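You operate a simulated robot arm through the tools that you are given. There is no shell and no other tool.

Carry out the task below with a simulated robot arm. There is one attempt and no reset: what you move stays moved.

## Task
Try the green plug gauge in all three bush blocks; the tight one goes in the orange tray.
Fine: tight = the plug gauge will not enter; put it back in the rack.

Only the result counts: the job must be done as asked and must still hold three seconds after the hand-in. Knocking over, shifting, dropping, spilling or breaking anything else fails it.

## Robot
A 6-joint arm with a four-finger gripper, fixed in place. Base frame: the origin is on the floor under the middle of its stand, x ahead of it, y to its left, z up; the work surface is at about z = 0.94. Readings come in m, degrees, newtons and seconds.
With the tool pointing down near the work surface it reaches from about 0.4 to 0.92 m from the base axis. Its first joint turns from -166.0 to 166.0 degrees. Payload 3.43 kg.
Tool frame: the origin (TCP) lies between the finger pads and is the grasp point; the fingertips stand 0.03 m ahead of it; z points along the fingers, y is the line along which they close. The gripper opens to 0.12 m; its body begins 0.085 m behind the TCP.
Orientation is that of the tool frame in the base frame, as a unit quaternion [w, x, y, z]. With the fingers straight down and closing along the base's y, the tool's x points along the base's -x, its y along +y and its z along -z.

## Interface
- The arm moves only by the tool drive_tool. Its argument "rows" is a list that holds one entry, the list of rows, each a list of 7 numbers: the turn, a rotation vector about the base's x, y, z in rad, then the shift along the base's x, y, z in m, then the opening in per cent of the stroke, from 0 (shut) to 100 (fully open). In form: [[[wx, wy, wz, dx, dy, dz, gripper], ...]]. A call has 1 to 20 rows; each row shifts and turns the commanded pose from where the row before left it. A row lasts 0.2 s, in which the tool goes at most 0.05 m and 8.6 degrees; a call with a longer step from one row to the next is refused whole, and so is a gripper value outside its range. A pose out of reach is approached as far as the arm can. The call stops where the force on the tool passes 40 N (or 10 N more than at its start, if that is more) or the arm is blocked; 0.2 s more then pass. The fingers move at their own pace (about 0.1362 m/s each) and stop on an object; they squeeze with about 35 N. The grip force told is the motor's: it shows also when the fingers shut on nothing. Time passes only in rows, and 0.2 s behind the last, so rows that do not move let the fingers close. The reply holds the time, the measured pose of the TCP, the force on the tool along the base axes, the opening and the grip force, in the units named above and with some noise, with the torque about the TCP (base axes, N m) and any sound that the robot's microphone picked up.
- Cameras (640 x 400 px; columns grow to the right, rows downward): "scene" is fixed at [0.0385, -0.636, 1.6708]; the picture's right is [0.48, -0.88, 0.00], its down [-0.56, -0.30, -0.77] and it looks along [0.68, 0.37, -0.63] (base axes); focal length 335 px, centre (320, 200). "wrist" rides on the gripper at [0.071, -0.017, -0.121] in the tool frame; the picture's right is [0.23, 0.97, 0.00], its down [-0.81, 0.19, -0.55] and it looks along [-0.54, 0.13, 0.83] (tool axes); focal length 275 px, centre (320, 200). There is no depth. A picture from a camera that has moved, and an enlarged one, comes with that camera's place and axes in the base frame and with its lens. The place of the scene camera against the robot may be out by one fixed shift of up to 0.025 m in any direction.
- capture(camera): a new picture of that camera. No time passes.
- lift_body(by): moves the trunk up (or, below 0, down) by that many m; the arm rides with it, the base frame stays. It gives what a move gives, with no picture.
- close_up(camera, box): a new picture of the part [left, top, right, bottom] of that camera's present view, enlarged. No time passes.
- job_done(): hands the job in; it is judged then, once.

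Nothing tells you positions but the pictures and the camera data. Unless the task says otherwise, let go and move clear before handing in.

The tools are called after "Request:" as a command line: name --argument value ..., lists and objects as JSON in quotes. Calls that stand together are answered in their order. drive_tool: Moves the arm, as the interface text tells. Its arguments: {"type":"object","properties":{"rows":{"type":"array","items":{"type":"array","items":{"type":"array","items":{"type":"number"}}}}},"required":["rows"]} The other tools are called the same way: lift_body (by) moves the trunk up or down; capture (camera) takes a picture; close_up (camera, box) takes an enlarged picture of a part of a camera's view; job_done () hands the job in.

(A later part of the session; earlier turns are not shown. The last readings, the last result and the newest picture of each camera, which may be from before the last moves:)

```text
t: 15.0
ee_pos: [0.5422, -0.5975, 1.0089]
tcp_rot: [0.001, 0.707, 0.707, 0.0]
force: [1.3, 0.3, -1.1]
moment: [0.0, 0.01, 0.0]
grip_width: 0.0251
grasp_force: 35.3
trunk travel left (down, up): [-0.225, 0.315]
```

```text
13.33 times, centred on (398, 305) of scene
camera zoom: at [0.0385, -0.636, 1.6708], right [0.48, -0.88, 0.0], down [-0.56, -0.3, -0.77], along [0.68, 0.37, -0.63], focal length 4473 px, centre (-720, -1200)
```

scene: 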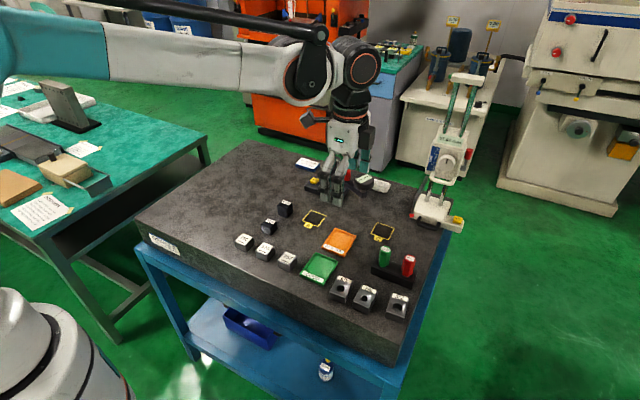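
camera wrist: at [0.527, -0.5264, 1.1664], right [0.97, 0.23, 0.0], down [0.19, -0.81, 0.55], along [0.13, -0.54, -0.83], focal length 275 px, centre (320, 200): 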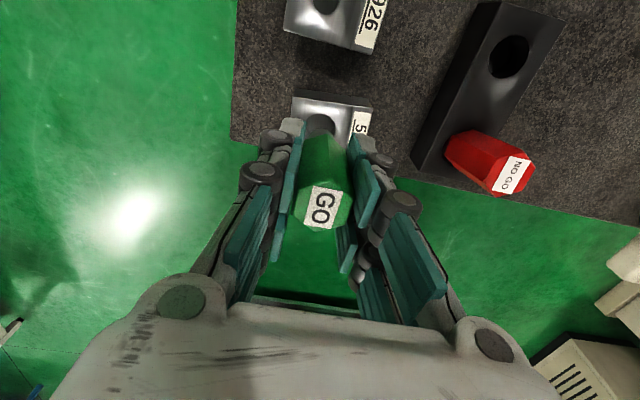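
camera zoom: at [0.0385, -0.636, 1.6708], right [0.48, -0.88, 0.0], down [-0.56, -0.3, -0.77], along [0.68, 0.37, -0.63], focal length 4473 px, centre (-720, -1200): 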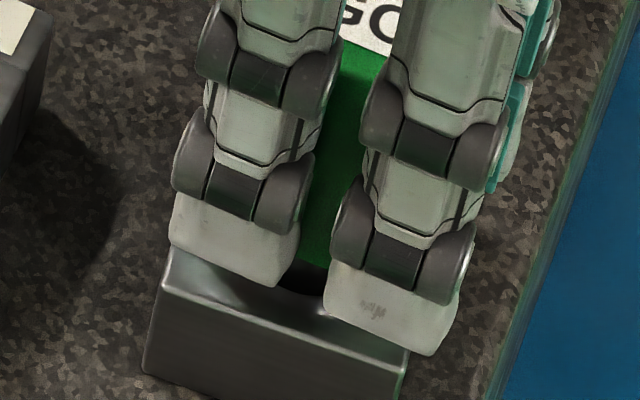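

The gauge drops freely into 502 (more than 12 mm deep, no force), so 502 is not tight. I lift it out and move over 926.

Request:
drive_tool --rows '[[[0, 0, 0, 0, 0, 0.01, 0], [0, 0, 0, 0, 0, 0.02, 0], [0, 0, 0, 0, 0, 0.0207, 0], [0, 0, 0, -0.0036, 0.01955, 0, 0], [0, 0, 0, -0.0036, 0.01955, 0, 0], [0, 0, 0, -0.0036, 0.01955, 0, 0], [0, 0, 0, -0.0036, 0.01955, 0, 0], [0, 0, 0, 0, 0, -0.015, 0], [0, 0, 0, 0, 0, -0.015, 0], [0, 0, 0, 0, 0, 0, 0]]]'

Request:
close_up --camera "wrist" --box '[300, 110, 345, 145]'

Request:
close_up --camera "scene" --box '[340, 270, 420, 320]'

```text
t: 17.2
ee_pos: [0.5273, -0.5194, 1.0294]
tcp_rot: [0.0, 0.707, 0.707, 0.0]
force: [0.6, -0.1, -0.9]
moment: [-0.02, -0.01, 0.02]
grip_width: 0.025
grasp_force: 34.9
trunk travel left (down, up): [-0.225, 0.315]
```

```text
11.43 times, centred on (322, 128) of wrist
camera zoom: at [0.5105, -0.4495, 1.1507], right [0.97, 0.23, 0.0], down [0.19, -0.81, 0.55], along [0.13, -0.54, -0.83], focal length 3146 px, centre (291, 1029)
```

zoom: 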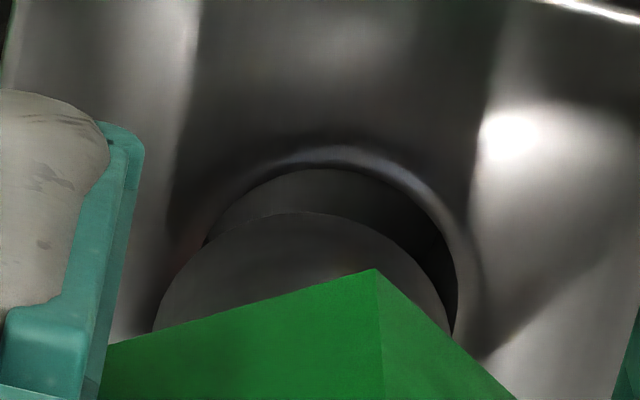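

```text
8.00 times, centred on (380, 295) of scene
camera zoom: at [0.0385, -0.636, 1.6708], right [0.48, -0.88, 0.0], down [-0.56, -0.3, -0.77], along [0.68, 0.37, -0.63], focal length 2684 px, centre (-160, -560)
```

zoom: 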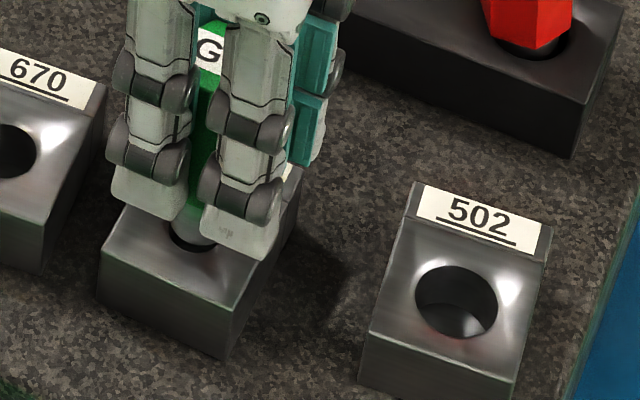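

Request:
close_up --camera "scene" --box '[350, 288, 378, 306]'

```text
16.00 times, centred on (364, 297) of scene
camera zoom: at [0.0385, -0.636, 1.6708], right [0.48, -0.88, 0.0], down [-0.56, -0.3, -0.77], along [0.68, 0.37, -0.63], focal length 5367 px, centre (-384, -1352)
```

zoom: 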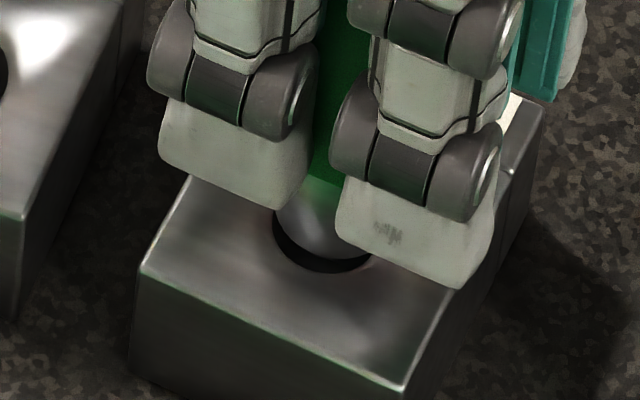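

Both views agree the plug is ~1.2 mm short in x and ~1.4 mm in y of the 926 hole's centre, and the hole looks smaller than the plug. I correct and lower carefully toward contact.

Request:
drive_tool --rows '[[[0, 0, 0, 0.0012, 0.0014, 0, 0], [0, 0, 0, 0, 0, -0.002, 0], [0, 0, 0, 0, 0, -0.002, 0], [0, 0, 0, 0, 0, -0.001, 0], [0, 0, 0, 0, 0, -0.001, 0], [0, 0, 0, 0, 0, 0, 0]]]'

Request:
close_up --camera "wrist" --box '[300, 110, 345, 145]'

Request:
close_up --camera "scene" --box '[350, 288, 378, 306]'

```text
t: 18.6
ee_pos: [0.5293, -0.5188, 1.023]
tcp_rot: [-0.001, 0.708, 0.706, 0.0]
force: [-0.6, -0.2, 0.6]
moment: [-0.04, 0.06, 0.0]
grip_width: 0.0251
grasp_force: 34.9
trunk travel left (down, up): [-0.225, 0.315]
```

```text
11.43 times, centred on (322, 128) of wrist
camera zoom: at [0.5124, -0.4477, 1.1451], right [0.97, 0.23, 0.0], down [0.19, -0.81, 0.55], along [0.13, -0.54, -0.83], focal length 3146 px, centre (291, 1029)
```

zoom: 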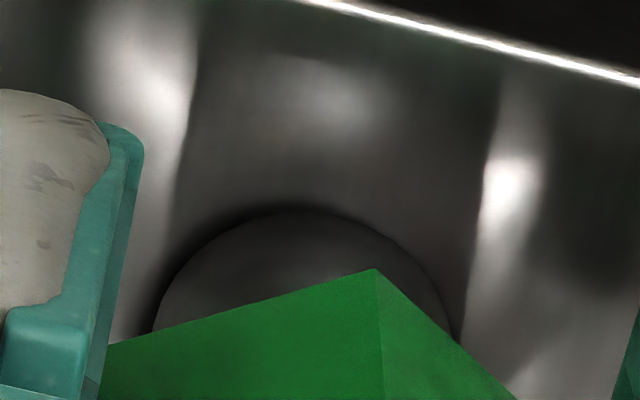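

```text
16.00 times, centred on (364, 297) of scene
camera zoom: at [0.0385, -0.636, 1.6708], right [0.48, -0.88, 0.0], down [-0.56, -0.3, -0.77], along [0.68, 0.37, -0.63], focal length 5367 px, centre (-384, -1352)
```

zoom: 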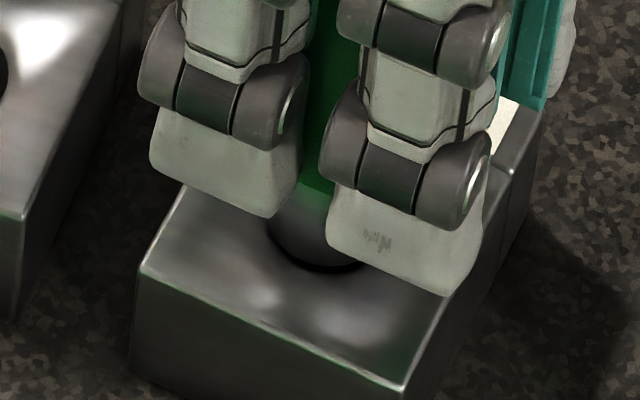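

The plug covers the whole 926 hole and the tip is almost touching. I press on in 1 mm steps to see whether it goes in.

Request:
drive_tool --rows '[[[0, 0, 0, 0, 0, -0.001, 0], [0, 0, 0, 0, 0, -0.001, 0], [0, 0, 0, 0, 0, 0, 0]]]'

```text
t: 19.4
ee_pos: [0.5274, -0.518, 1.0247]
tcp_rot: [0.001, 0.708, 0.707, 0.0]
force: [-2.1, -7.1, 16.9]
moment: [-0.23, 0.06, -0.03]
grip_width: 0.0252
grasp_force: 35.3
trunk travel left (down, up): [-0.225, 0.315]
```

At about 17 N the plug sits on the 926 block's top face and does not enter: 926 is tight. I lift off and go to 670.

Request:
drive_tool --rows '[[[0, 0, 0, 0, 0, 0.004, 0], [0, 0, 0, 0, 0, 0.012, 0], [0, 0, 0, 0, 0, 0.014, 0], [0, 0, 0, -0.0005, 0.0158, 0, 0], [0, 0, 0, -0.0005, 0.0158, 0, 0], [0, 0, 0, -0.0005, 0.0158, 0, 0], [0, 0, 0, -0.0005, 0.0158, 0, 0], [0, 0, 0, 0, 0, -0.011, 0], [0, 0, 0, 0, 0, -0.011, 0], [0, 0, 0, 0, 0, 0, 0]]]'

Request:
close_up --camera "wrist" --box '[300, 110, 345, 145]'

Request:
close_up --camera "scene" --box '[326, 282, 354, 300]'

Request:
close_up --camera "scene" --box '[310, 250, 420, 320]'

```text
t: 21.6
ee_pos: [0.5263, -0.4544, 1.0303]
tcp_rot: [0.0, 0.707, 0.708, 0.001]
force: [-0.2, 0.4, -1.1]
moment: [0.0, 0.01, 0.03]
grip_width: 0.025
grasp_force: 35.3
trunk travel left (down, up): [-0.225, 0.315]
```

```text
11.43 times, centred on (322, 128) of wrist
camera zoom: at [0.5094, -0.3846, 1.1512], right [0.97, 0.23, 0.0], down [0.19, -0.81, 0.55], along [0.13, -0.54, -0.83], focal length 3146 px, centre (291, 1029)
```

zoom: 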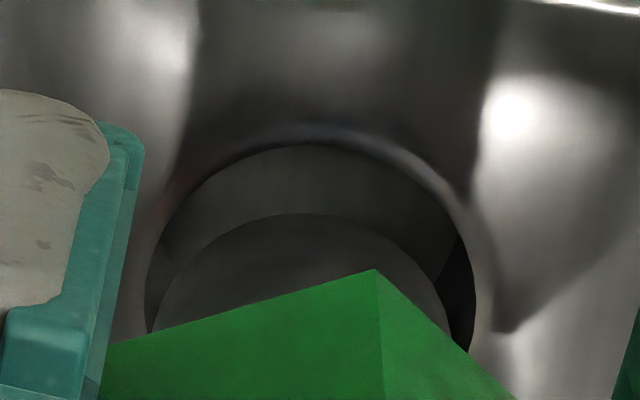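

```text
16.00 times, centred on (340, 291) of scene
camera zoom: at [0.0385, -0.636, 1.6708], right [0.48, -0.88, 0.0], down [-0.56, -0.3, -0.77], along [0.68, 0.37, -0.63], focal length 5367 px, centre (0, -1256)
```

zoom: 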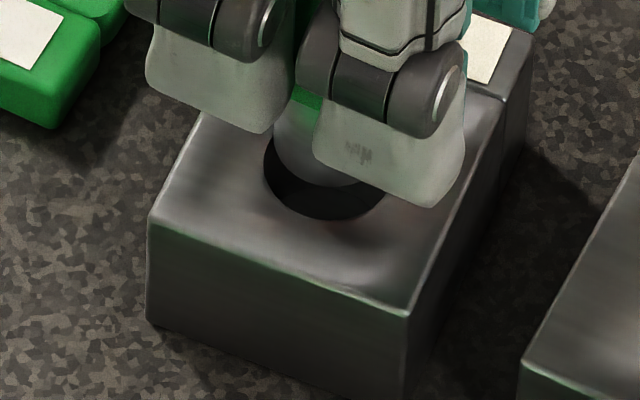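

```text
5.71 times, centred on (365, 285) of scene
camera zoom: at [0.0385, -0.636, 1.6708], right [0.48, -0.88, 0.0], down [-0.56, -0.3, -0.77], along [0.68, 0.37, -0.63], focal length 1917 px, centre (63, -286)
```

zoom: 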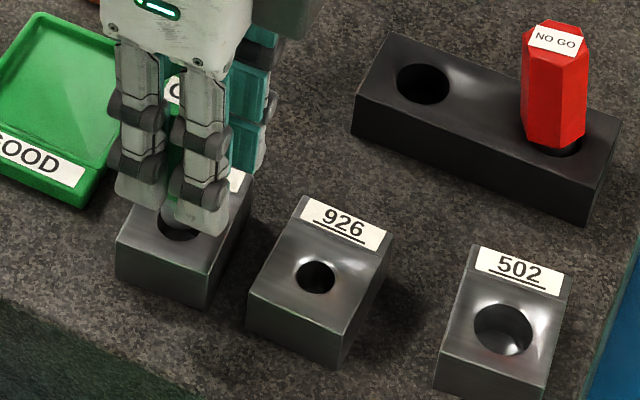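

Plug and the 670 hole (≈20 mm) are nearly aligned; 926 and 502 have stayed in place. I shift 0.6 mm and lower to ~1.5 mm above the block for a direct comparison.

Request:
drive_tool --rows '[[[0, 0, 0, 0, 0.0006, -0.002, 0], [0, 0, 0, 0, 0, -0.002, 0], [0, 0, 0, 0, 0, -0.001, 0], [0, 0, 0, 0, 0, 0, 0]]]'

Request:
close_up --camera "wrist" --box '[300, 110, 345, 145]'

Request:
close_up --camera "scene" --box '[326, 282, 354, 300]'

```text
t: 22.6
ee_pos: [0.5276, -0.4541, 1.0265]
tcp_rot: [-0.001, 0.707, 0.707, 0.0]
force: [0.2, 0.0, -2.0]
moment: [0.01, 0.03, 0.03]
grip_width: 0.0252
grasp_force: 34.5
trunk travel left (down, up): [-0.225, 0.315]
```

```text
11.43 times, centred on (322, 128) of wrist
camera zoom: at [0.5106, -0.3839, 1.1464], right [0.97, 0.23, 0.0], down [0.19, -0.81, 0.55], along [0.13, -0.54, -0.83], focal length 3146 px, centre (291, 1029)
```

zoom: 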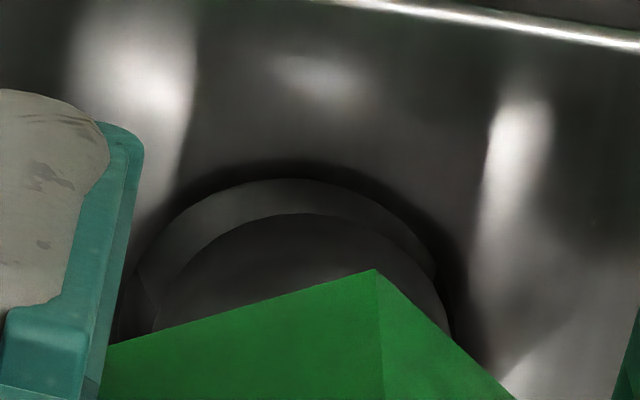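

```text
16.00 times, centred on (340, 291) of scene
camera zoom: at [0.0385, -0.636, 1.6708], right [0.48, -0.88, 0.0], down [-0.56, -0.3, -0.77], along [0.68, 0.37, -0.63], focal length 5367 px, centre (0, -1256)
```

zoom: 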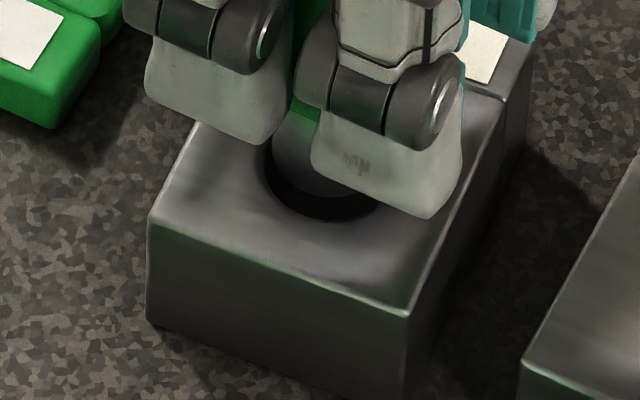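

The pose has crept about 1 mm toward +x; the plug now sits right of the 670 hole's centre. I correct by −1 mm in x and look again.

Request:
drive_tool --rows '[[[0, 0, 0, -0.001, 0, 0, 0], [0, 0, 0, 0, 0, 0, 0], [0, 0, 0, 0, 0, 0, 0]]]'

Request:
close_up --camera "wrist" --box '[302, 118, 338, 142]'

Request:
close_up --camera "scene" --box '[330, 282, 350, 297]'

```text
t: 23.4
ee_pos: [0.5271, -0.4533, 1.0257]
tcp_rot: [0.0, 0.707, 0.708, 0.001]
force: [-0.4, 0.8, -1.1]
moment: [0.0, -0.01, 0.02]
grip_width: 0.0249
grasp_force: 34.5
trunk travel left (down, up): [-0.225, 0.315]
```

```text
16.00 times, centred on (320, 130) of wrist
camera zoom: at [0.5099, -0.3839, 1.1467], right [0.97, 0.23, 0.0], down [0.19, -0.81, 0.55], along [0.13, -0.54, -0.83], focal length 4404 px, centre (320, 1320)
```

zoom: 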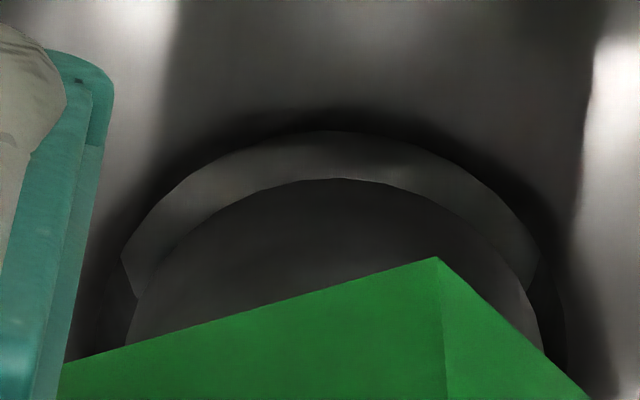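

```text
16.00 times, centred on (340, 290) of scene
camera zoom: at [0.0385, -0.636, 1.6708], right [0.48, -0.88, 0.0], down [-0.56, -0.3, -0.77], along [0.68, 0.37, -0.63], focal length 5367 px, centre (0, -1232)
```

zoom: 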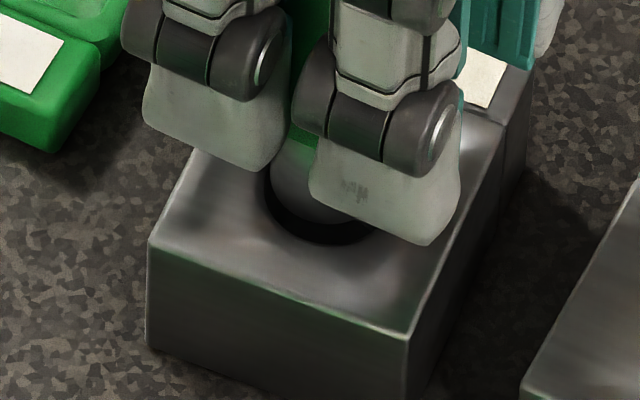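

Now the plug looks centred in the 670 hole within a few tenths of a millimetre. I lower slowly, watching the force.

Request:
drive_tool --rows '[[[0, 0, 0, -0.0002, 0, -0.001, 0], [0, 0, 0, 0, 0, -0.001, 0], [0, 0, 0, 0, 0, -0.001, 0], [0, 0, 0, 0, 0, 0, 0]]]'

Request:
close_up --camera "wrist" --box '[302, 118, 338, 142]'

Request:
close_up --camera "scene" --box '[330, 282, 350, 297]'

```text
t: 24.4
ee_pos: [0.5262, -0.4532, 1.0228]
tcp_rot: [-0.001, 0.707, 0.708, -0.002]
force: [0.1, 1.3, -1.2]
moment: [0.01, -0.01, -0.01]
grip_width: 0.025
grasp_force: 35.2
trunk travel left (down, up): [-0.225, 0.315]
```

```text
16.00 times, centred on (320, 130) of wrist
camera zoom: at [0.51, -0.3837, 1.1434], right [0.97, 0.23, 0.0], down [0.19, -0.81, 0.55], along [0.13, -0.54, -0.83], focal length 4404 px, centre (320, 1320)
```

zoom: 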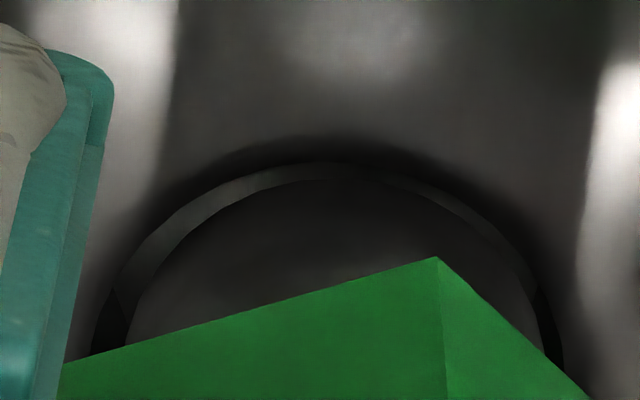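

```text
16.00 times, centred on (340, 290) of scene
camera zoom: at [0.0385, -0.636, 1.6708], right [0.48, -0.88, 0.0], down [-0.56, -0.3, -0.77], along [0.68, 0.37, -0.63], focal length 5367 px, centre (0, -1232)
```

zoom: 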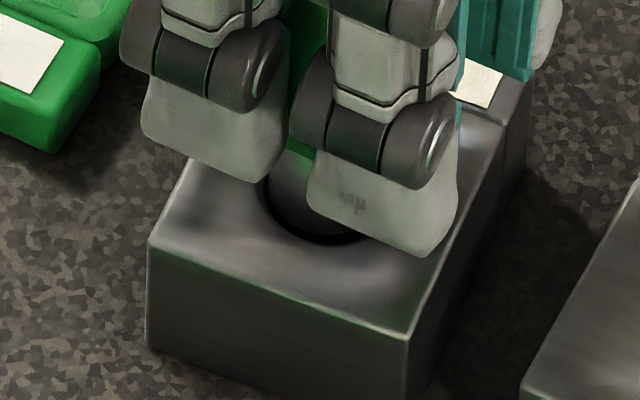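

The plug is inside the rim's outline with a visible gap all round. I make a 0.3 mm correction and lower further.

Request:
drive_tool --rows '[[[0, 0, 0, -0.0003, -0.0003, 0, 0], [0, 0, 0, 0, 0, -0.001, 0], [0, 0, 0, 0, 0, -0.001, 0], [0, 0, 0, 0, 0, -0.001, 0], [0, 0, 0, 0, 0, 0, 0]]]'

Request:
close_up --camera "wrist" --box '[302, 118, 338, 142]'

Request:
close_up --camera "scene" --box '[330, 282, 350, 297]'

```text
t: 25.6
ee_pos: [0.5261, -0.455, 1.0184]
tcp_rot: [0.0, 0.707, 0.707, 0.0]
force: [0.0, -0.1, -1.6]
moment: [-0.04, -0.02, 0.0]
grip_width: 0.0248
grasp_force: 35.0
trunk travel left (down, up): [-0.225, 0.315]
```

```text
16.00 times, centred on (320, 130) of wrist
camera zoom: at [0.5091, -0.3849, 1.1401], right [0.97, 0.23, 0.0], down [0.19, -0.81, 0.55], along [0.13, -0.54, -0.83], focal length 4404 px, centre (320, 1320)
```

zoom: 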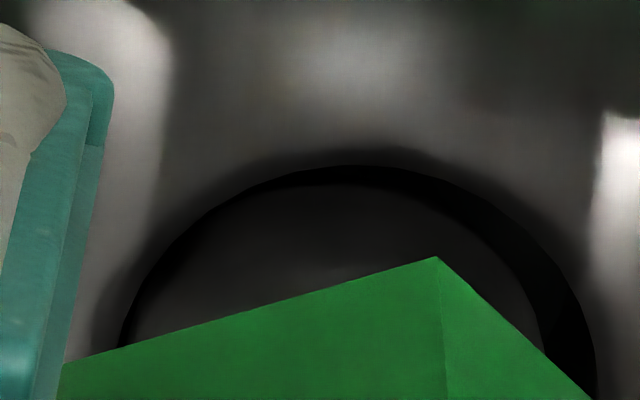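

```text
16.00 times, centred on (340, 290) of scene
camera zoom: at [0.0385, -0.636, 1.6708], right [0.48, -0.88, 0.0], down [-0.56, -0.3, -0.77], along [0.68, 0.37, -0.63], focal length 5367 px, centre (0, -1232)
```

zoom: 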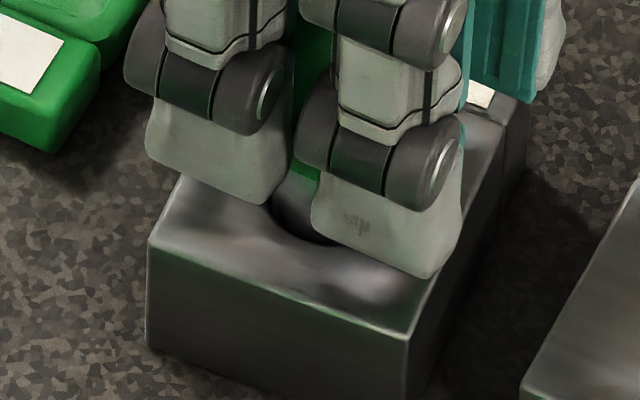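

The tip is ~3 mm inside 670 without resistance. I re-centre (+0.5, +0.6 mm) and go deeper to be sure.

Request:
drive_tool --rows '[[[0, 0, 0, 0.0005, 0.0006, 0, 0], [0, 0, 0, 0, 0, -0.001, 0], [0, 0, 0, 0, 0, -0.0015, 0], [0, 0, 0, 0, 0, -0.0015, 0], [0, 0, 0, 0, 0, 0, 0]]]'

Request:
close_up --camera "wrist" --box '[302, 118, 338, 142]'

Request:
close_up --camera "scene" --box '[330, 282, 350, 297]'

```text
t: 26.8
ee_pos: [0.5263, -0.4542, 1.0156]
tcp_rot: [0.0, 0.707, 0.707, 0.0]
force: [0.5, -0.4, -0.4]
moment: [-0.03, -0.02, -0.02]
grip_width: 0.025
grasp_force: 34.6
trunk travel left (down, up): [-0.225, 0.315]
```

```text
16.00 times, centred on (320, 130) of wrist
camera zoom: at [0.5097, -0.384, 1.136], right [0.97, 0.23, 0.0], down [0.19, -0.81, 0.55], along [0.13, -0.54, -0.83], focal length 4404 px, centre (320, 1320)
```

zoom: 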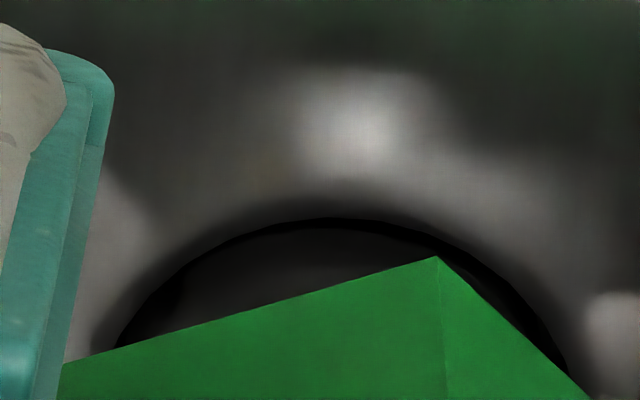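

```text
16.00 times, centred on (340, 290) of scene
camera zoom: at [0.0385, -0.636, 1.6708], right [0.48, -0.88, 0.0], down [-0.56, -0.3, -0.77], along [0.68, 0.37, -0.63], focal length 5367 px, centre (0, -1232)
```

zoom: 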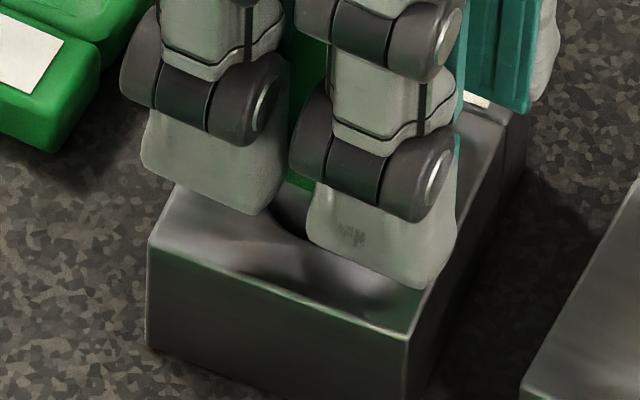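

Request:
drive_tool --rows '[[[0, 0, 0, 0, 0, -0.0015, 0], [0, 0, 0, 0, 0, -0.0015, 0], [0, 0, 0, 0, 0, 0, 0]]]'

Request:
close_up --camera "wrist" --box '[280, 90, 360, 150]'

```text
t: 27.6
ee_pos: [0.5266, -0.4534, 1.012]
tcp_rot: [0.0, 0.707, 0.708, 0.0]
force: [0.0, -0.4, -1.1]
moment: [0.01, -0.03, 0.02]
grip_width: 0.0249
grasp_force: 35.1
trunk travel left (down, up): [-0.225, 0.315]
```

```text
6.67 times, centred on (320, 120) of wrist
camera zoom: at [0.51, -0.3838, 1.1332], right [0.97, 0.23, 0.0], down [0.19, -0.81, 0.55], along [0.13, -0.54, -0.83], focal length 1835 px, centre (320, 733)
```

zoom: 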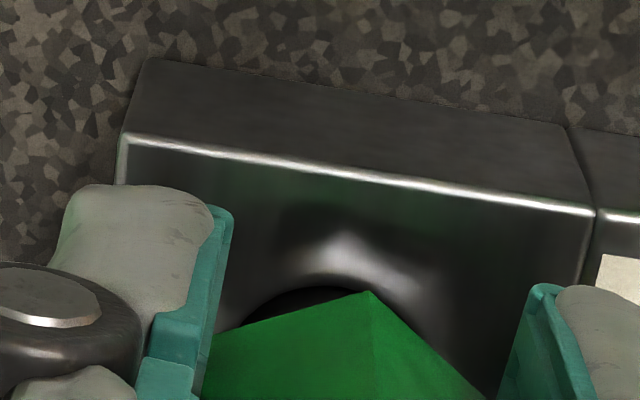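

670 accepts the plug ~10 mm deep without force, so only 926 is tight. I lift out and carry the gauge back above its rack hole.

Request:
drive_tool --rows '[[[0, 0, 0, 0, 0, 0.005, 0], [0, 0, 0, 0, 0, 0.01, 0], [0, 0, 0, 0, 0, 0.02, 0], [0, 0, 0, 0, 0, 0.03, 0], [0, 0, 0, 0, 0, 0.0293, 0], [0, 0, 0, 0.02506, -0.01376, 0, 0], [0, 0, 0, 0.02506, -0.01376, 0, 0], [0, 0, 0, 0.02506, -0.01376, 0, 0], [0, 0, 0, 0.02506, -0.01376, 0, 0], [0, 0, 0, 0.02506, -0.01376, 0, 0], [0, 0, 0, 0, 0, -0.02, 0], [0, 0, 0, 0, 0, -0.02, 0], [0, 0, 0, 0, 0, -0.02, 0], [0, 0, 0, 0, 0, 0, 0]]]'

Request:
close_up --camera "wrist" --box '[280, 80, 360, 150]'

Request:
close_up --camera "scene" --box '[360, 220, 424, 280]'

Request:
close_up --camera "scene" --box '[325, 265, 415, 325]'

```text
t: 30.6
ee_pos: [0.6503, -0.5239, 1.0455]
tcp_rot: [0.0, 0.707, 0.707, 0.0]
force: [0.4, 0.3, -0.8]
moment: [-0.02, -0.01, 0.02]
grip_width: 0.0252
grasp_force: 35.0
trunk travel left (down, up): [-0.225, 0.315]
```

```text
5.71 times, centred on (320, 115) of wrist
camera zoom: at [0.6344, -0.4528, 1.1664], right [0.97, 0.23, 0.0], down [0.19, -0.81, 0.55], along [0.13, -0.54, -0.83], focal length 1573 px, centre (320, 686)
```

zoom: 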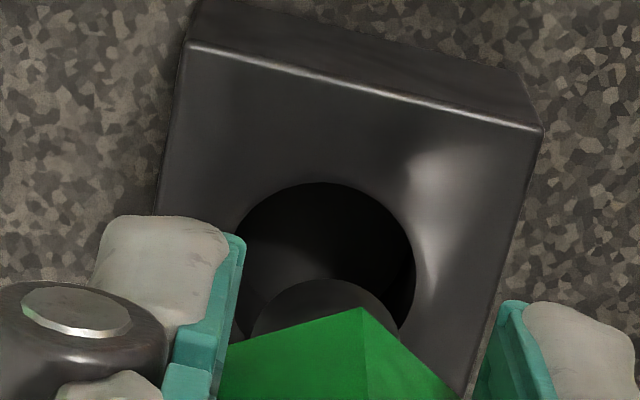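

```text
6.67 times, centred on (392, 250) of scene
camera zoom: at [0.0385, -0.636, 1.6708], right [0.48, -0.88, 0.0], down [-0.56, -0.3, -0.77], along [0.68, 0.37, -0.63], focal length 2236 px, centre (-160, -133)
```

zoom: 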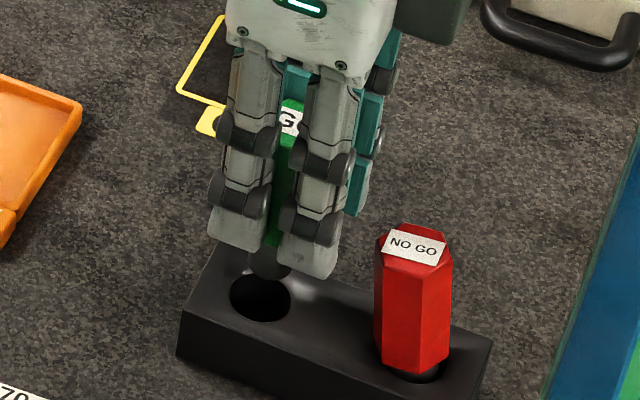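

```text
6.67 times, centred on (370, 295) of scene
camera zoom: at [0.0385, -0.636, 1.6708], right [0.48, -0.88, 0.0], down [-0.56, -0.3, -0.77], along [0.68, 0.37, -0.63], focal length 2236 px, centre (-13, -433)
```

zoom: 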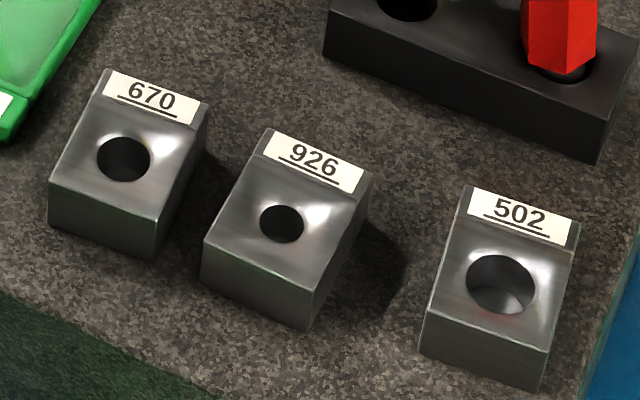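

All blocks are where they were. The plug hangs over the rack hole, about 1 mm off centre; I correct and lower to just above the rack.

Request:
drive_tool --rows '[[[0, 0, 0, -0.0008, 0.001, -0.006, 0], [0, 0, 0, 0, 0, -0.006, 0], [0, 0, 0, 0, 0, -0.006, 0], [0, 0, 0, 0, 0, 0, 0]]]'

Request:
close_up --camera "wrist" --box '[280, 90, 360, 150]'

Request:
close_up --camera "scene" --box '[374, 234, 402, 264]'

```text
t: 31.6
ee_pos: [0.6509, -0.5214, 1.0285]
tcp_rot: [0.001, 0.707, 0.707, -0.001]
force: [0.1, -0.7, -1.5]
moment: [0.02, 0.0, 0.0]
grip_width: 0.0252
grasp_force: 34.9
trunk travel left (down, up): [-0.225, 0.315]
```

```text
6.67 times, centred on (320, 120) of wrist
camera zoom: at [0.6345, -0.4519, 1.1491], right [0.97, 0.23, 0.0], down [0.19, -0.81, 0.55], along [0.13, -0.54, -0.83], focal length 1835 px, centre (320, 733)
```

zoom: 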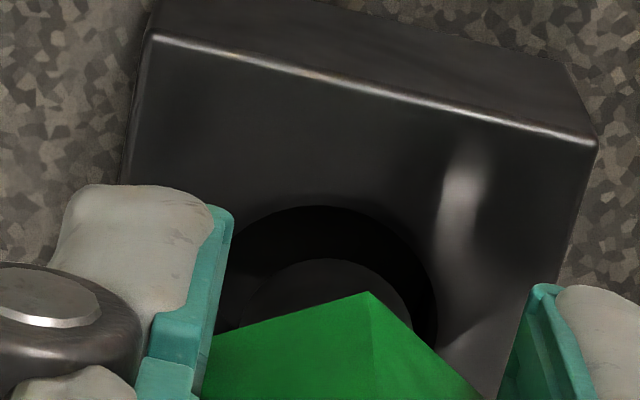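

```text
13.33 times, centred on (388, 249) of scene
camera zoom: at [0.0385, -0.636, 1.6708], right [0.48, -0.88, 0.0], down [-0.56, -0.3, -0.77], along [0.68, 0.37, -0.63], focal length 4473 px, centre (-587, -453)
```

zoom: 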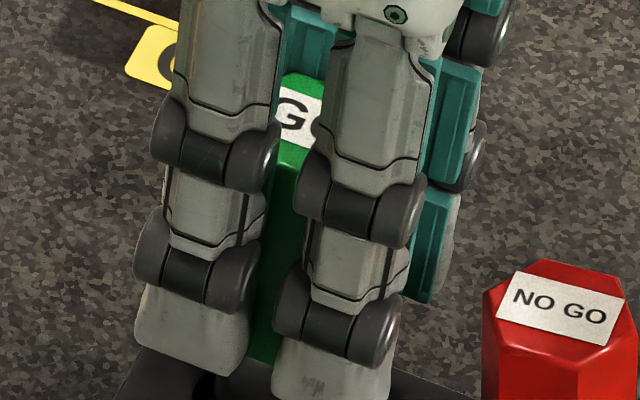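

The plug is centred over the rack hole within 1 mm (3 mm play). I lower it into the rack to just above its former seat.

Request:
drive_tool --rows '[[[0, 0, 0, -0.0006, 0, -0.003, 0], [0, 0, 0, 0, 0, -0.003, 0], [0, 0, 0, 0, 0, -0.003, 0], [0, 0, 0, 0, 0, -0.003, 0], [0, 0, 0, 0, 0, -0.003, 0], [0, 0, 0, 0, 0, -0.003, 0], [0, 0, 0, 0, 0, -0.0015, 0], [0, 0, 0, 0, 0, 0, 0]]]'

Request:
close_up --camera "wrist" --box '[270, 80, 370, 160]'

Request:
close_up --camera "scene" --box '[364, 224, 424, 284]'

```text
t: 33.4
ee_pos: [0.6503, -0.5217, 1.0087]
tcp_rot: [0.0, 0.707, 0.708, 0.0]
force: [0.4, -0.6, -0.4]
moment: [0.0, -0.04, 0.01]
grip_width: 0.0251
grasp_force: 34.9
trunk travel left (down, up): [-0.225, 0.315]
```

```text
5.00 times, centred on (320, 120) of wrist
camera zoom: at [0.6337, -0.4519, 1.1296], right [0.97, 0.23, 0.0], down [0.19, -0.81, 0.55], along [0.13, -0.54, -0.83], focal length 1376 px, centre (320, 600)
```

zoom: 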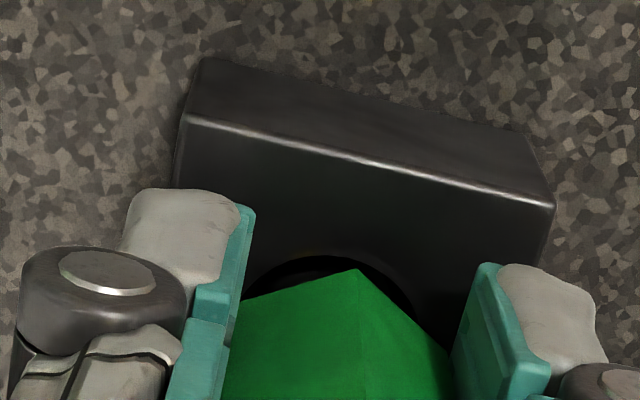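

```text
6.67 times, centred on (394, 254) of scene
camera zoom: at [0.0385, -0.636, 1.6708], right [0.48, -0.88, 0.0], down [-0.56, -0.3, -0.77], along [0.68, 0.37, -0.63], focal length 2236 px, centre (-173, -160)
```

zoom: 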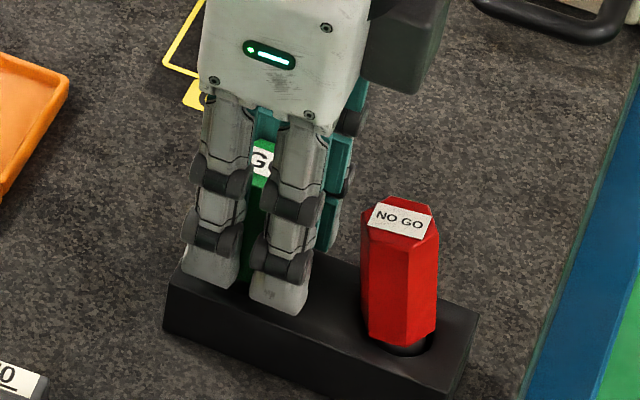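

It's in the rack, ~2 mm above its seat. I lower it the rest in half-millimetre steps.

Request:
drive_tool --rows '[[[0, 0, 0, 0, 0, -0.001, 0], [0, 0, 0, 0, 0, -0.0005, 0], [0, 0, 0, 0, 0, -0.0005, 0], [0, 0, 0, 0, 0, 0, 0]]]'

```text
t: 34.4
ee_pos: [0.6497, -0.5216, 1.0076]
tcp_rot: [0.0, 0.707, 0.707, 0.0]
force: [0.0, -0.1, -1.5]
moment: [0.0, 0.0, -0.03]
grip_width: 0.0251
grasp_force: 35.2
trunk travel left (down, up): [-0.225, 0.315]
```

Request:
drive_tool --rows '[[[0, 0, 0, 0, 0, -0.0005, 0], [0, 0, 0, 0, 0, -0.0005, 0], [0, 0, 0, 0, 0, 0, 0]]]'

```text
t: 35.2
ee_pos: [0.6487, -0.5208, 1.0067]
tcp_rot: [0.0, 0.707, 0.707, -0.001]
force: [-1.6, -2.3, 9.9]
moment: [-0.08, 0.1, 0.02]
grip_width: 0.025
grasp_force: 34.5
trunk travel left (down, up): [-0.225, 0.315]
```

The handle rests on the rack (10 N). I ease off slightly and open the fingers.

Request:
drive_tool --rows '[[[0, 0, 0, 0, 0, 0.0005, 0], [0, 0, 0, 0, 0, 0, 30], [0, 0, 0, 0, 0, 0, 50], [0, 0, 0, 0, 0, 0, 65], [0, 0, 0, 0, 0, 0, 65], [0, 0, 0, 0, 0, 0, 65]]]'

Request:
capture --camera "wrist"

Request:
close_up --camera "scene" --box '[364, 224, 424, 284]'

```text
t: 36.6
ee_pos: [0.6501, -0.5216, 1.0063]
tcp_rot: [0.0, 0.707, 0.707, 0.0]
force: [0.2, -0.5, 0.0]
moment: [-0.01, -0.01, 0.0]
grip_width: 0.0779
grasp_force: 0.0
trunk travel left (down, up): [-0.225, 0.315]
```

```text
taken
camera wrist: at [0.6336, -0.4516, 1.127], right [0.97, 0.23, 0.0], down [0.19, -0.81, 0.55], along [0.13, -0.54, -0.83], focal length 275 px, centre (320, 200)
```

wrist: 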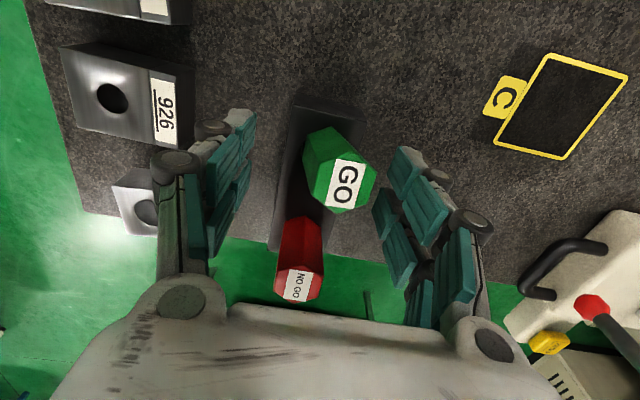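

```text
6.67 times, centred on (394, 254) of scene
camera zoom: at [0.0385, -0.636, 1.6708], right [0.48, -0.88, 0.0], down [-0.56, -0.3, -0.77], along [0.68, 0.37, -0.63], focal length 2236 px, centre (-173, -160)
```

zoom: 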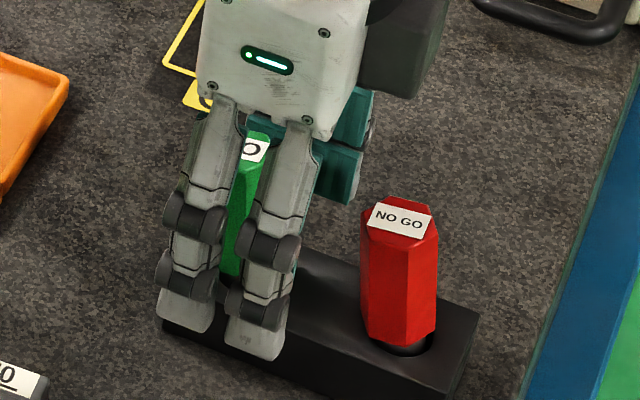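

Request:
close_up --camera "wrist" --box '[270, 90, 390, 230]'

Request:
close_up --camera "scene" --box '[370, 234, 406, 274]'

```text
2.86 times, centred on (330, 160) of wrist
camera zoom: at [0.6336, -0.4516, 1.127], right [0.97, 0.23, 0.0], down [0.19, -0.81, 0.55], along [0.13, -0.54, -0.83], focal length 786 px, centre (291, 314)
```

zoom: 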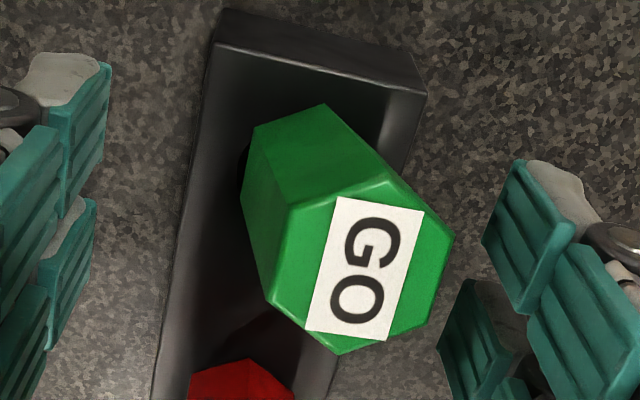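

```text
10.00 times, centred on (388, 254) of scene
camera zoom: at [0.0385, -0.636, 1.6708], right [0.48, -0.88, 0.0], down [-0.56, -0.3, -0.77], along [0.68, 0.37, -0.63], focal length 3354 px, centre (-360, -340)
```

zoom: 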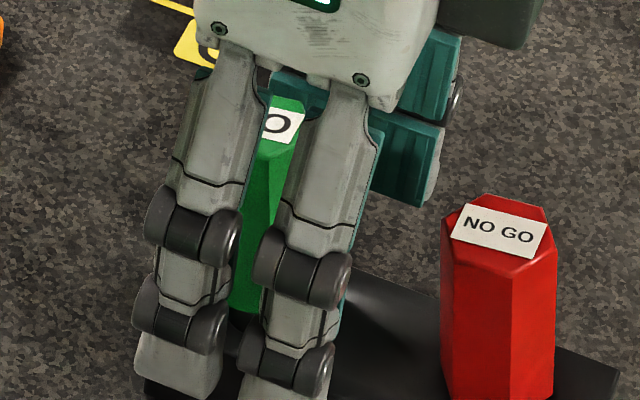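

After opening, the gauge leans noticeably instead of standing upright. I let a moment pass without moving and look again.

Request:
drive_tool --rows '[[[0, 0, 0, 0, 0, 0, 65], [0, 0, 0, 0, 0, 0, 65], [0, 0, 0, 0, 0, 0, 65]]]'

Request:
close_up --camera "wrist" --box '[270, 90, 390, 230]'

Request:
close_up --camera "wrist" --box '[300, 90, 340, 140]'

Request:
close_up --camera "scene" --box '[370, 254, 410, 284]'

```text
t: 37.4
ee_pos: [0.6505, -0.5223, 1.0062]
tcp_rot: [0.0, 0.707, 0.707, -0.001]
force: [0.6, -0.3, -0.6]
moment: [-0.01, 0.02, 0.01]
grip_width: 0.0779
grasp_force: 0.0
trunk travel left (down, up): [-0.225, 0.315]
```

```text
2.86 times, centred on (330, 160) of wrist
camera zoom: at [0.6336, -0.4516, 1.1271], right [0.97, 0.23, 0.0], down [0.19, -0.81, 0.55], along [0.13, -0.54, -0.83], focal length 786 px, centre (291, 314)
```

zoom: 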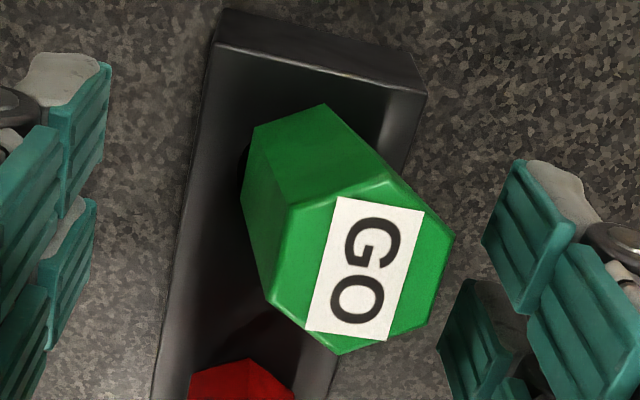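

```text
8.00 times, centred on (320, 115) of wrist
camera zoom: at [0.6336, -0.4516, 1.1271], right [0.97, 0.23, 0.0], down [0.19, -0.81, 0.55], along [0.13, -0.54, -0.83], focal length 2202 px, centre (320, 880)
```

zoom: 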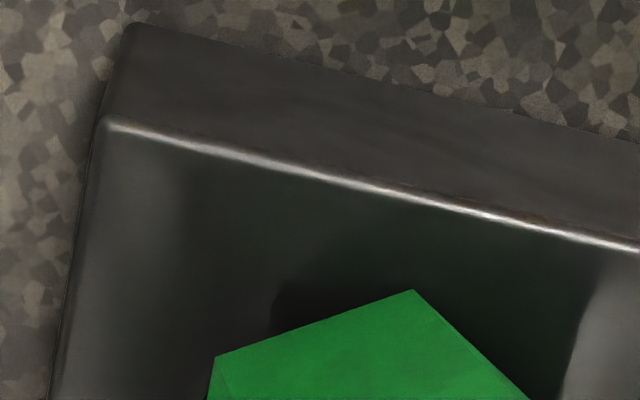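

```text
13.33 times, centred on (390, 269) of scene
camera zoom: at [0.0385, -0.636, 1.6708], right [0.48, -0.88, 0.0], down [-0.56, -0.3, -0.77], along [0.68, 0.37, -0.63], focal length 4473 px, centre (-613, -720)
```

zoom: 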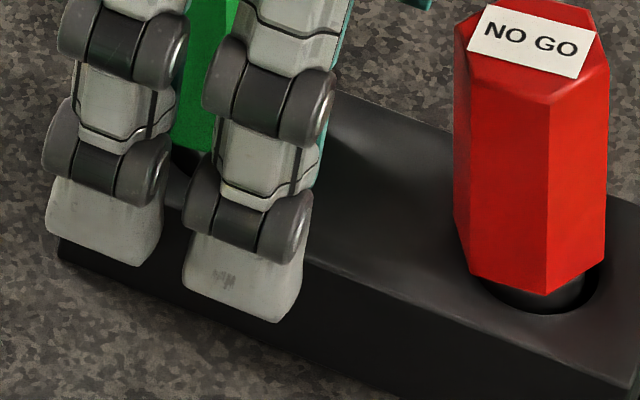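

The green gauge stands on its tip in the rack hole but leans ~10° (toward +y/+x), so it must be straightened. I re-centre the open fingers around it and close them gently to just wider than the handle, to stand it up.

Request:
drive_tool --rows '[[[0, 0, 0, 0.0007, 0.004, 0, 65], [0, 0, 0, 0.0007, 0.004, 0, 65], [0, 0, 0, 0, 0, 0, 55], [0, 0, 0, 0, 0, 0, 47], [0, 0, 0, 0, 0, 0, 40], [0, 0, 0, 0, 0, 0, 36], [0, 0, 0, 0, 0, 0, 33], [0, 0, 0, 0, 0, 0, 30], [0, 0, 0, 0, 0, 0, 28], [0, 0, 0, 0, 0, 0, 26], [0, 0, 0, 0, 0, 0, 25], [0, 0, 0, 0, 0, 0, 24], [0, 0, 0, 0, 0, 0, 24]]]'

Request:
close_up --camera "wrist" --box '[260, 80, 380, 230]'

Request:
close_up --camera "scene" --box '[364, 224, 424, 284]'

```text
t: 40.2
ee_pos: [0.6507, -0.5139, 1.0068]
tcp_rot: [0.0, 0.707, 0.707, 0.001]
force: [-0.4, 0.1, -0.3]
moment: [0.01, -0.03, -0.03]
grip_width: 0.0288
grasp_force: 0.1
trunk travel left (down, up): [-0.225, 0.315]
```

```text
2.67 times, centred on (320, 155) of wrist
camera zoom: at [0.6354, -0.4438, 1.1271], right [0.97, 0.23, 0.0], down [0.19, -0.81, 0.55], along [0.13, -0.54, -0.83], focal length 734 px, centre (320, 320)
```

zoom: 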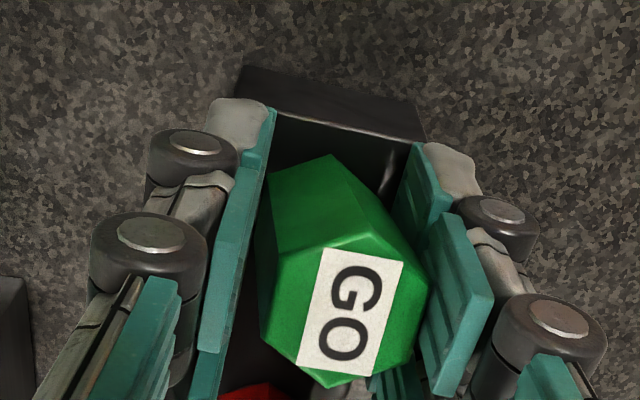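

```text
6.67 times, centred on (394, 254) of scene
camera zoom: at [0.0385, -0.636, 1.6708], right [0.48, -0.88, 0.0], down [-0.56, -0.3, -0.77], along [0.68, 0.37, -0.63], focal length 2236 px, centre (-173, -160)
```

zoom: 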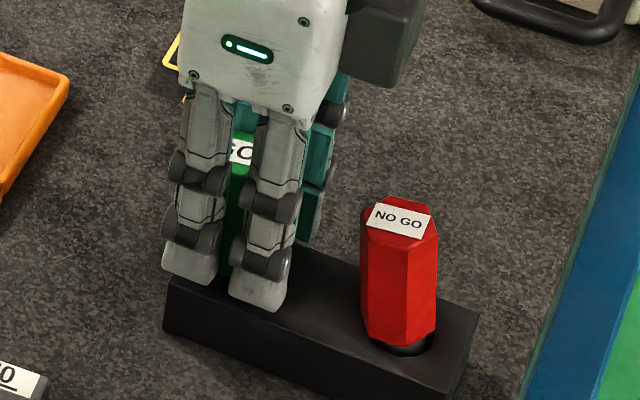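

The gauge leans now mainly toward +y by ~10°. I grip it fully, lift 2 mm, and turn the tool about x (keeping the tip in place) to bring it upright.

Request:
drive_tool --rows '[[[0, 0, 0, 0, 0, 0, 15], [0, 0, 0, 0, 0, 0, 0], [0, 0, 0, 0, 0, 0, 0], [0, 0, 0, 0, 0, 0, 0], [0, 0, 0, 0, 0, 0.001, 0], [0, 0, 0, 0, 0, 0.0015, 0], [0, 0, 0, 0, 0, 0, 0]]]'

Request:
close_up --camera "wrist" --box '[260, 80, 380, 230]'

Request:
close_up --camera "scene" --box '[364, 224, 424, 284]'

```text
t: 41.8
ee_pos: [0.6517, -0.5127, 1.0081]
tcp_rot: [0.001, 0.707, 0.707, 0.0]
force: [0.0, 0.0, -1.3]
moment: [-0.04, -0.02, -0.03]
grip_width: 0.0254
grasp_force: 35.6
trunk travel left (down, up): [-0.225, 0.315]
```

```text
2.67 times, centred on (320, 155) of wrist
camera zoom: at [0.6351, -0.4439, 1.1299], right [0.97, 0.23, 0.0], down [0.19, -0.81, 0.55], along [0.13, -0.54, -0.83], focal length 734 px, centre (320, 320)
```

zoom: 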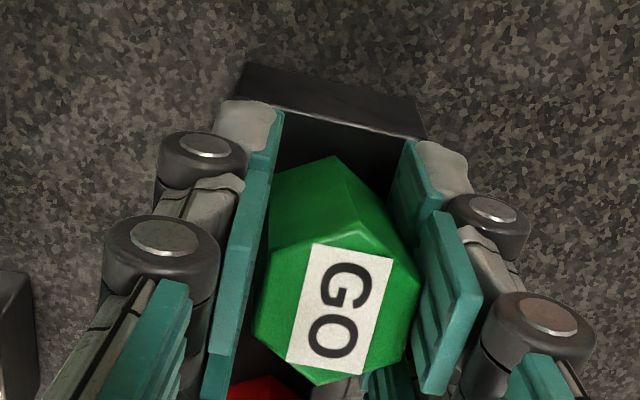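

```text
6.67 times, centred on (394, 254) of scene
camera zoom: at [0.0385, -0.636, 1.6708], right [0.48, -0.88, 0.0], down [-0.56, -0.3, -0.77], along [0.68, 0.37, -0.63], focal length 2236 px, centre (-173, -160)
```

zoom: 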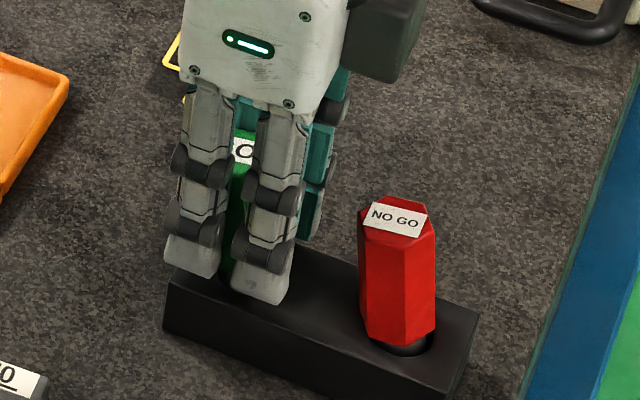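

I lift the gauge straight out of the rack first, so the straightening happens in free air, and check the red gauge.

Request:
drive_tool --rows '[[[0, 0, 0, 0, 0, 0.003, 0], [0, 0, 0, 0, 0, 0.006, 0], [0, 0, 0, 0, 0, 0.01, 0], [0, 0, 0, 0, 0, 0.015, 0], [0, 0, 0, 0, 0, 0.015, 0], [0, 0, 0, 0, 0, 0, 0]]]'

Request:
capture --camera "wrist"

Request:
close_up --camera "scene" --box '[364, 224, 424, 284]'

```text
t: 43.2
ee_pos: [0.6516, -0.5142, 1.0594]
tcp_rot: [0.001, 0.707, 0.707, 0.0]
force: [-0.6, -0.4, -1.2]
moment: [0.03, 0.0, 0.02]
grip_width: 0.0255
grasp_force: 35.8
trunk travel left (down, up): [-0.225, 0.315]
```

```text
taken
camera wrist: at [0.6351, -0.4436, 1.1797], right [0.97, 0.23, 0.0], down [0.19, -0.81, 0.55], along [0.13, -0.54, -0.83], focal length 275 px, centre (320, 200)
```

wrist: 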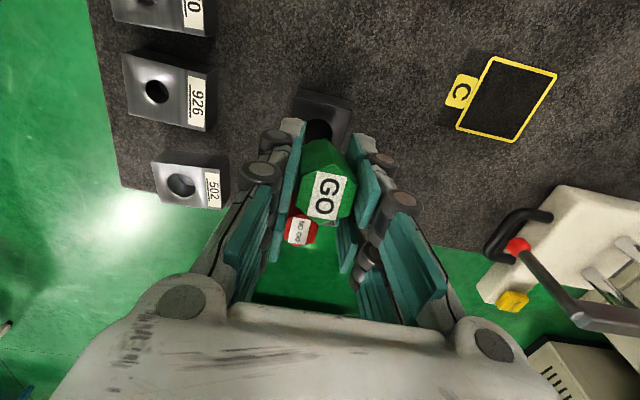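

```text
6.67 times, centred on (394, 254) of scene
camera zoom: at [0.0385, -0.636, 1.6708], right [0.48, -0.88, 0.0], down [-0.56, -0.3, -0.77], along [0.68, 0.37, -0.63], focal length 2236 px, centre (-173, -160)
```

zoom: 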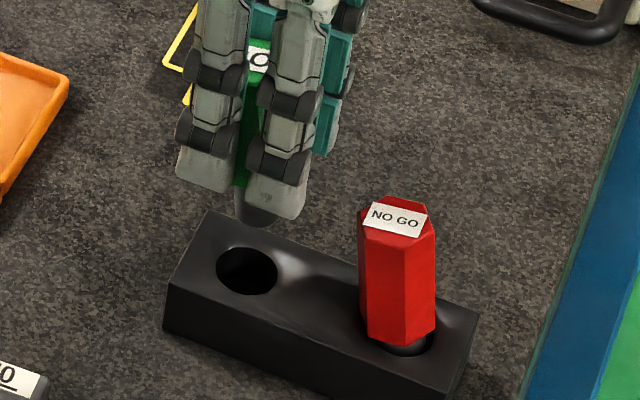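

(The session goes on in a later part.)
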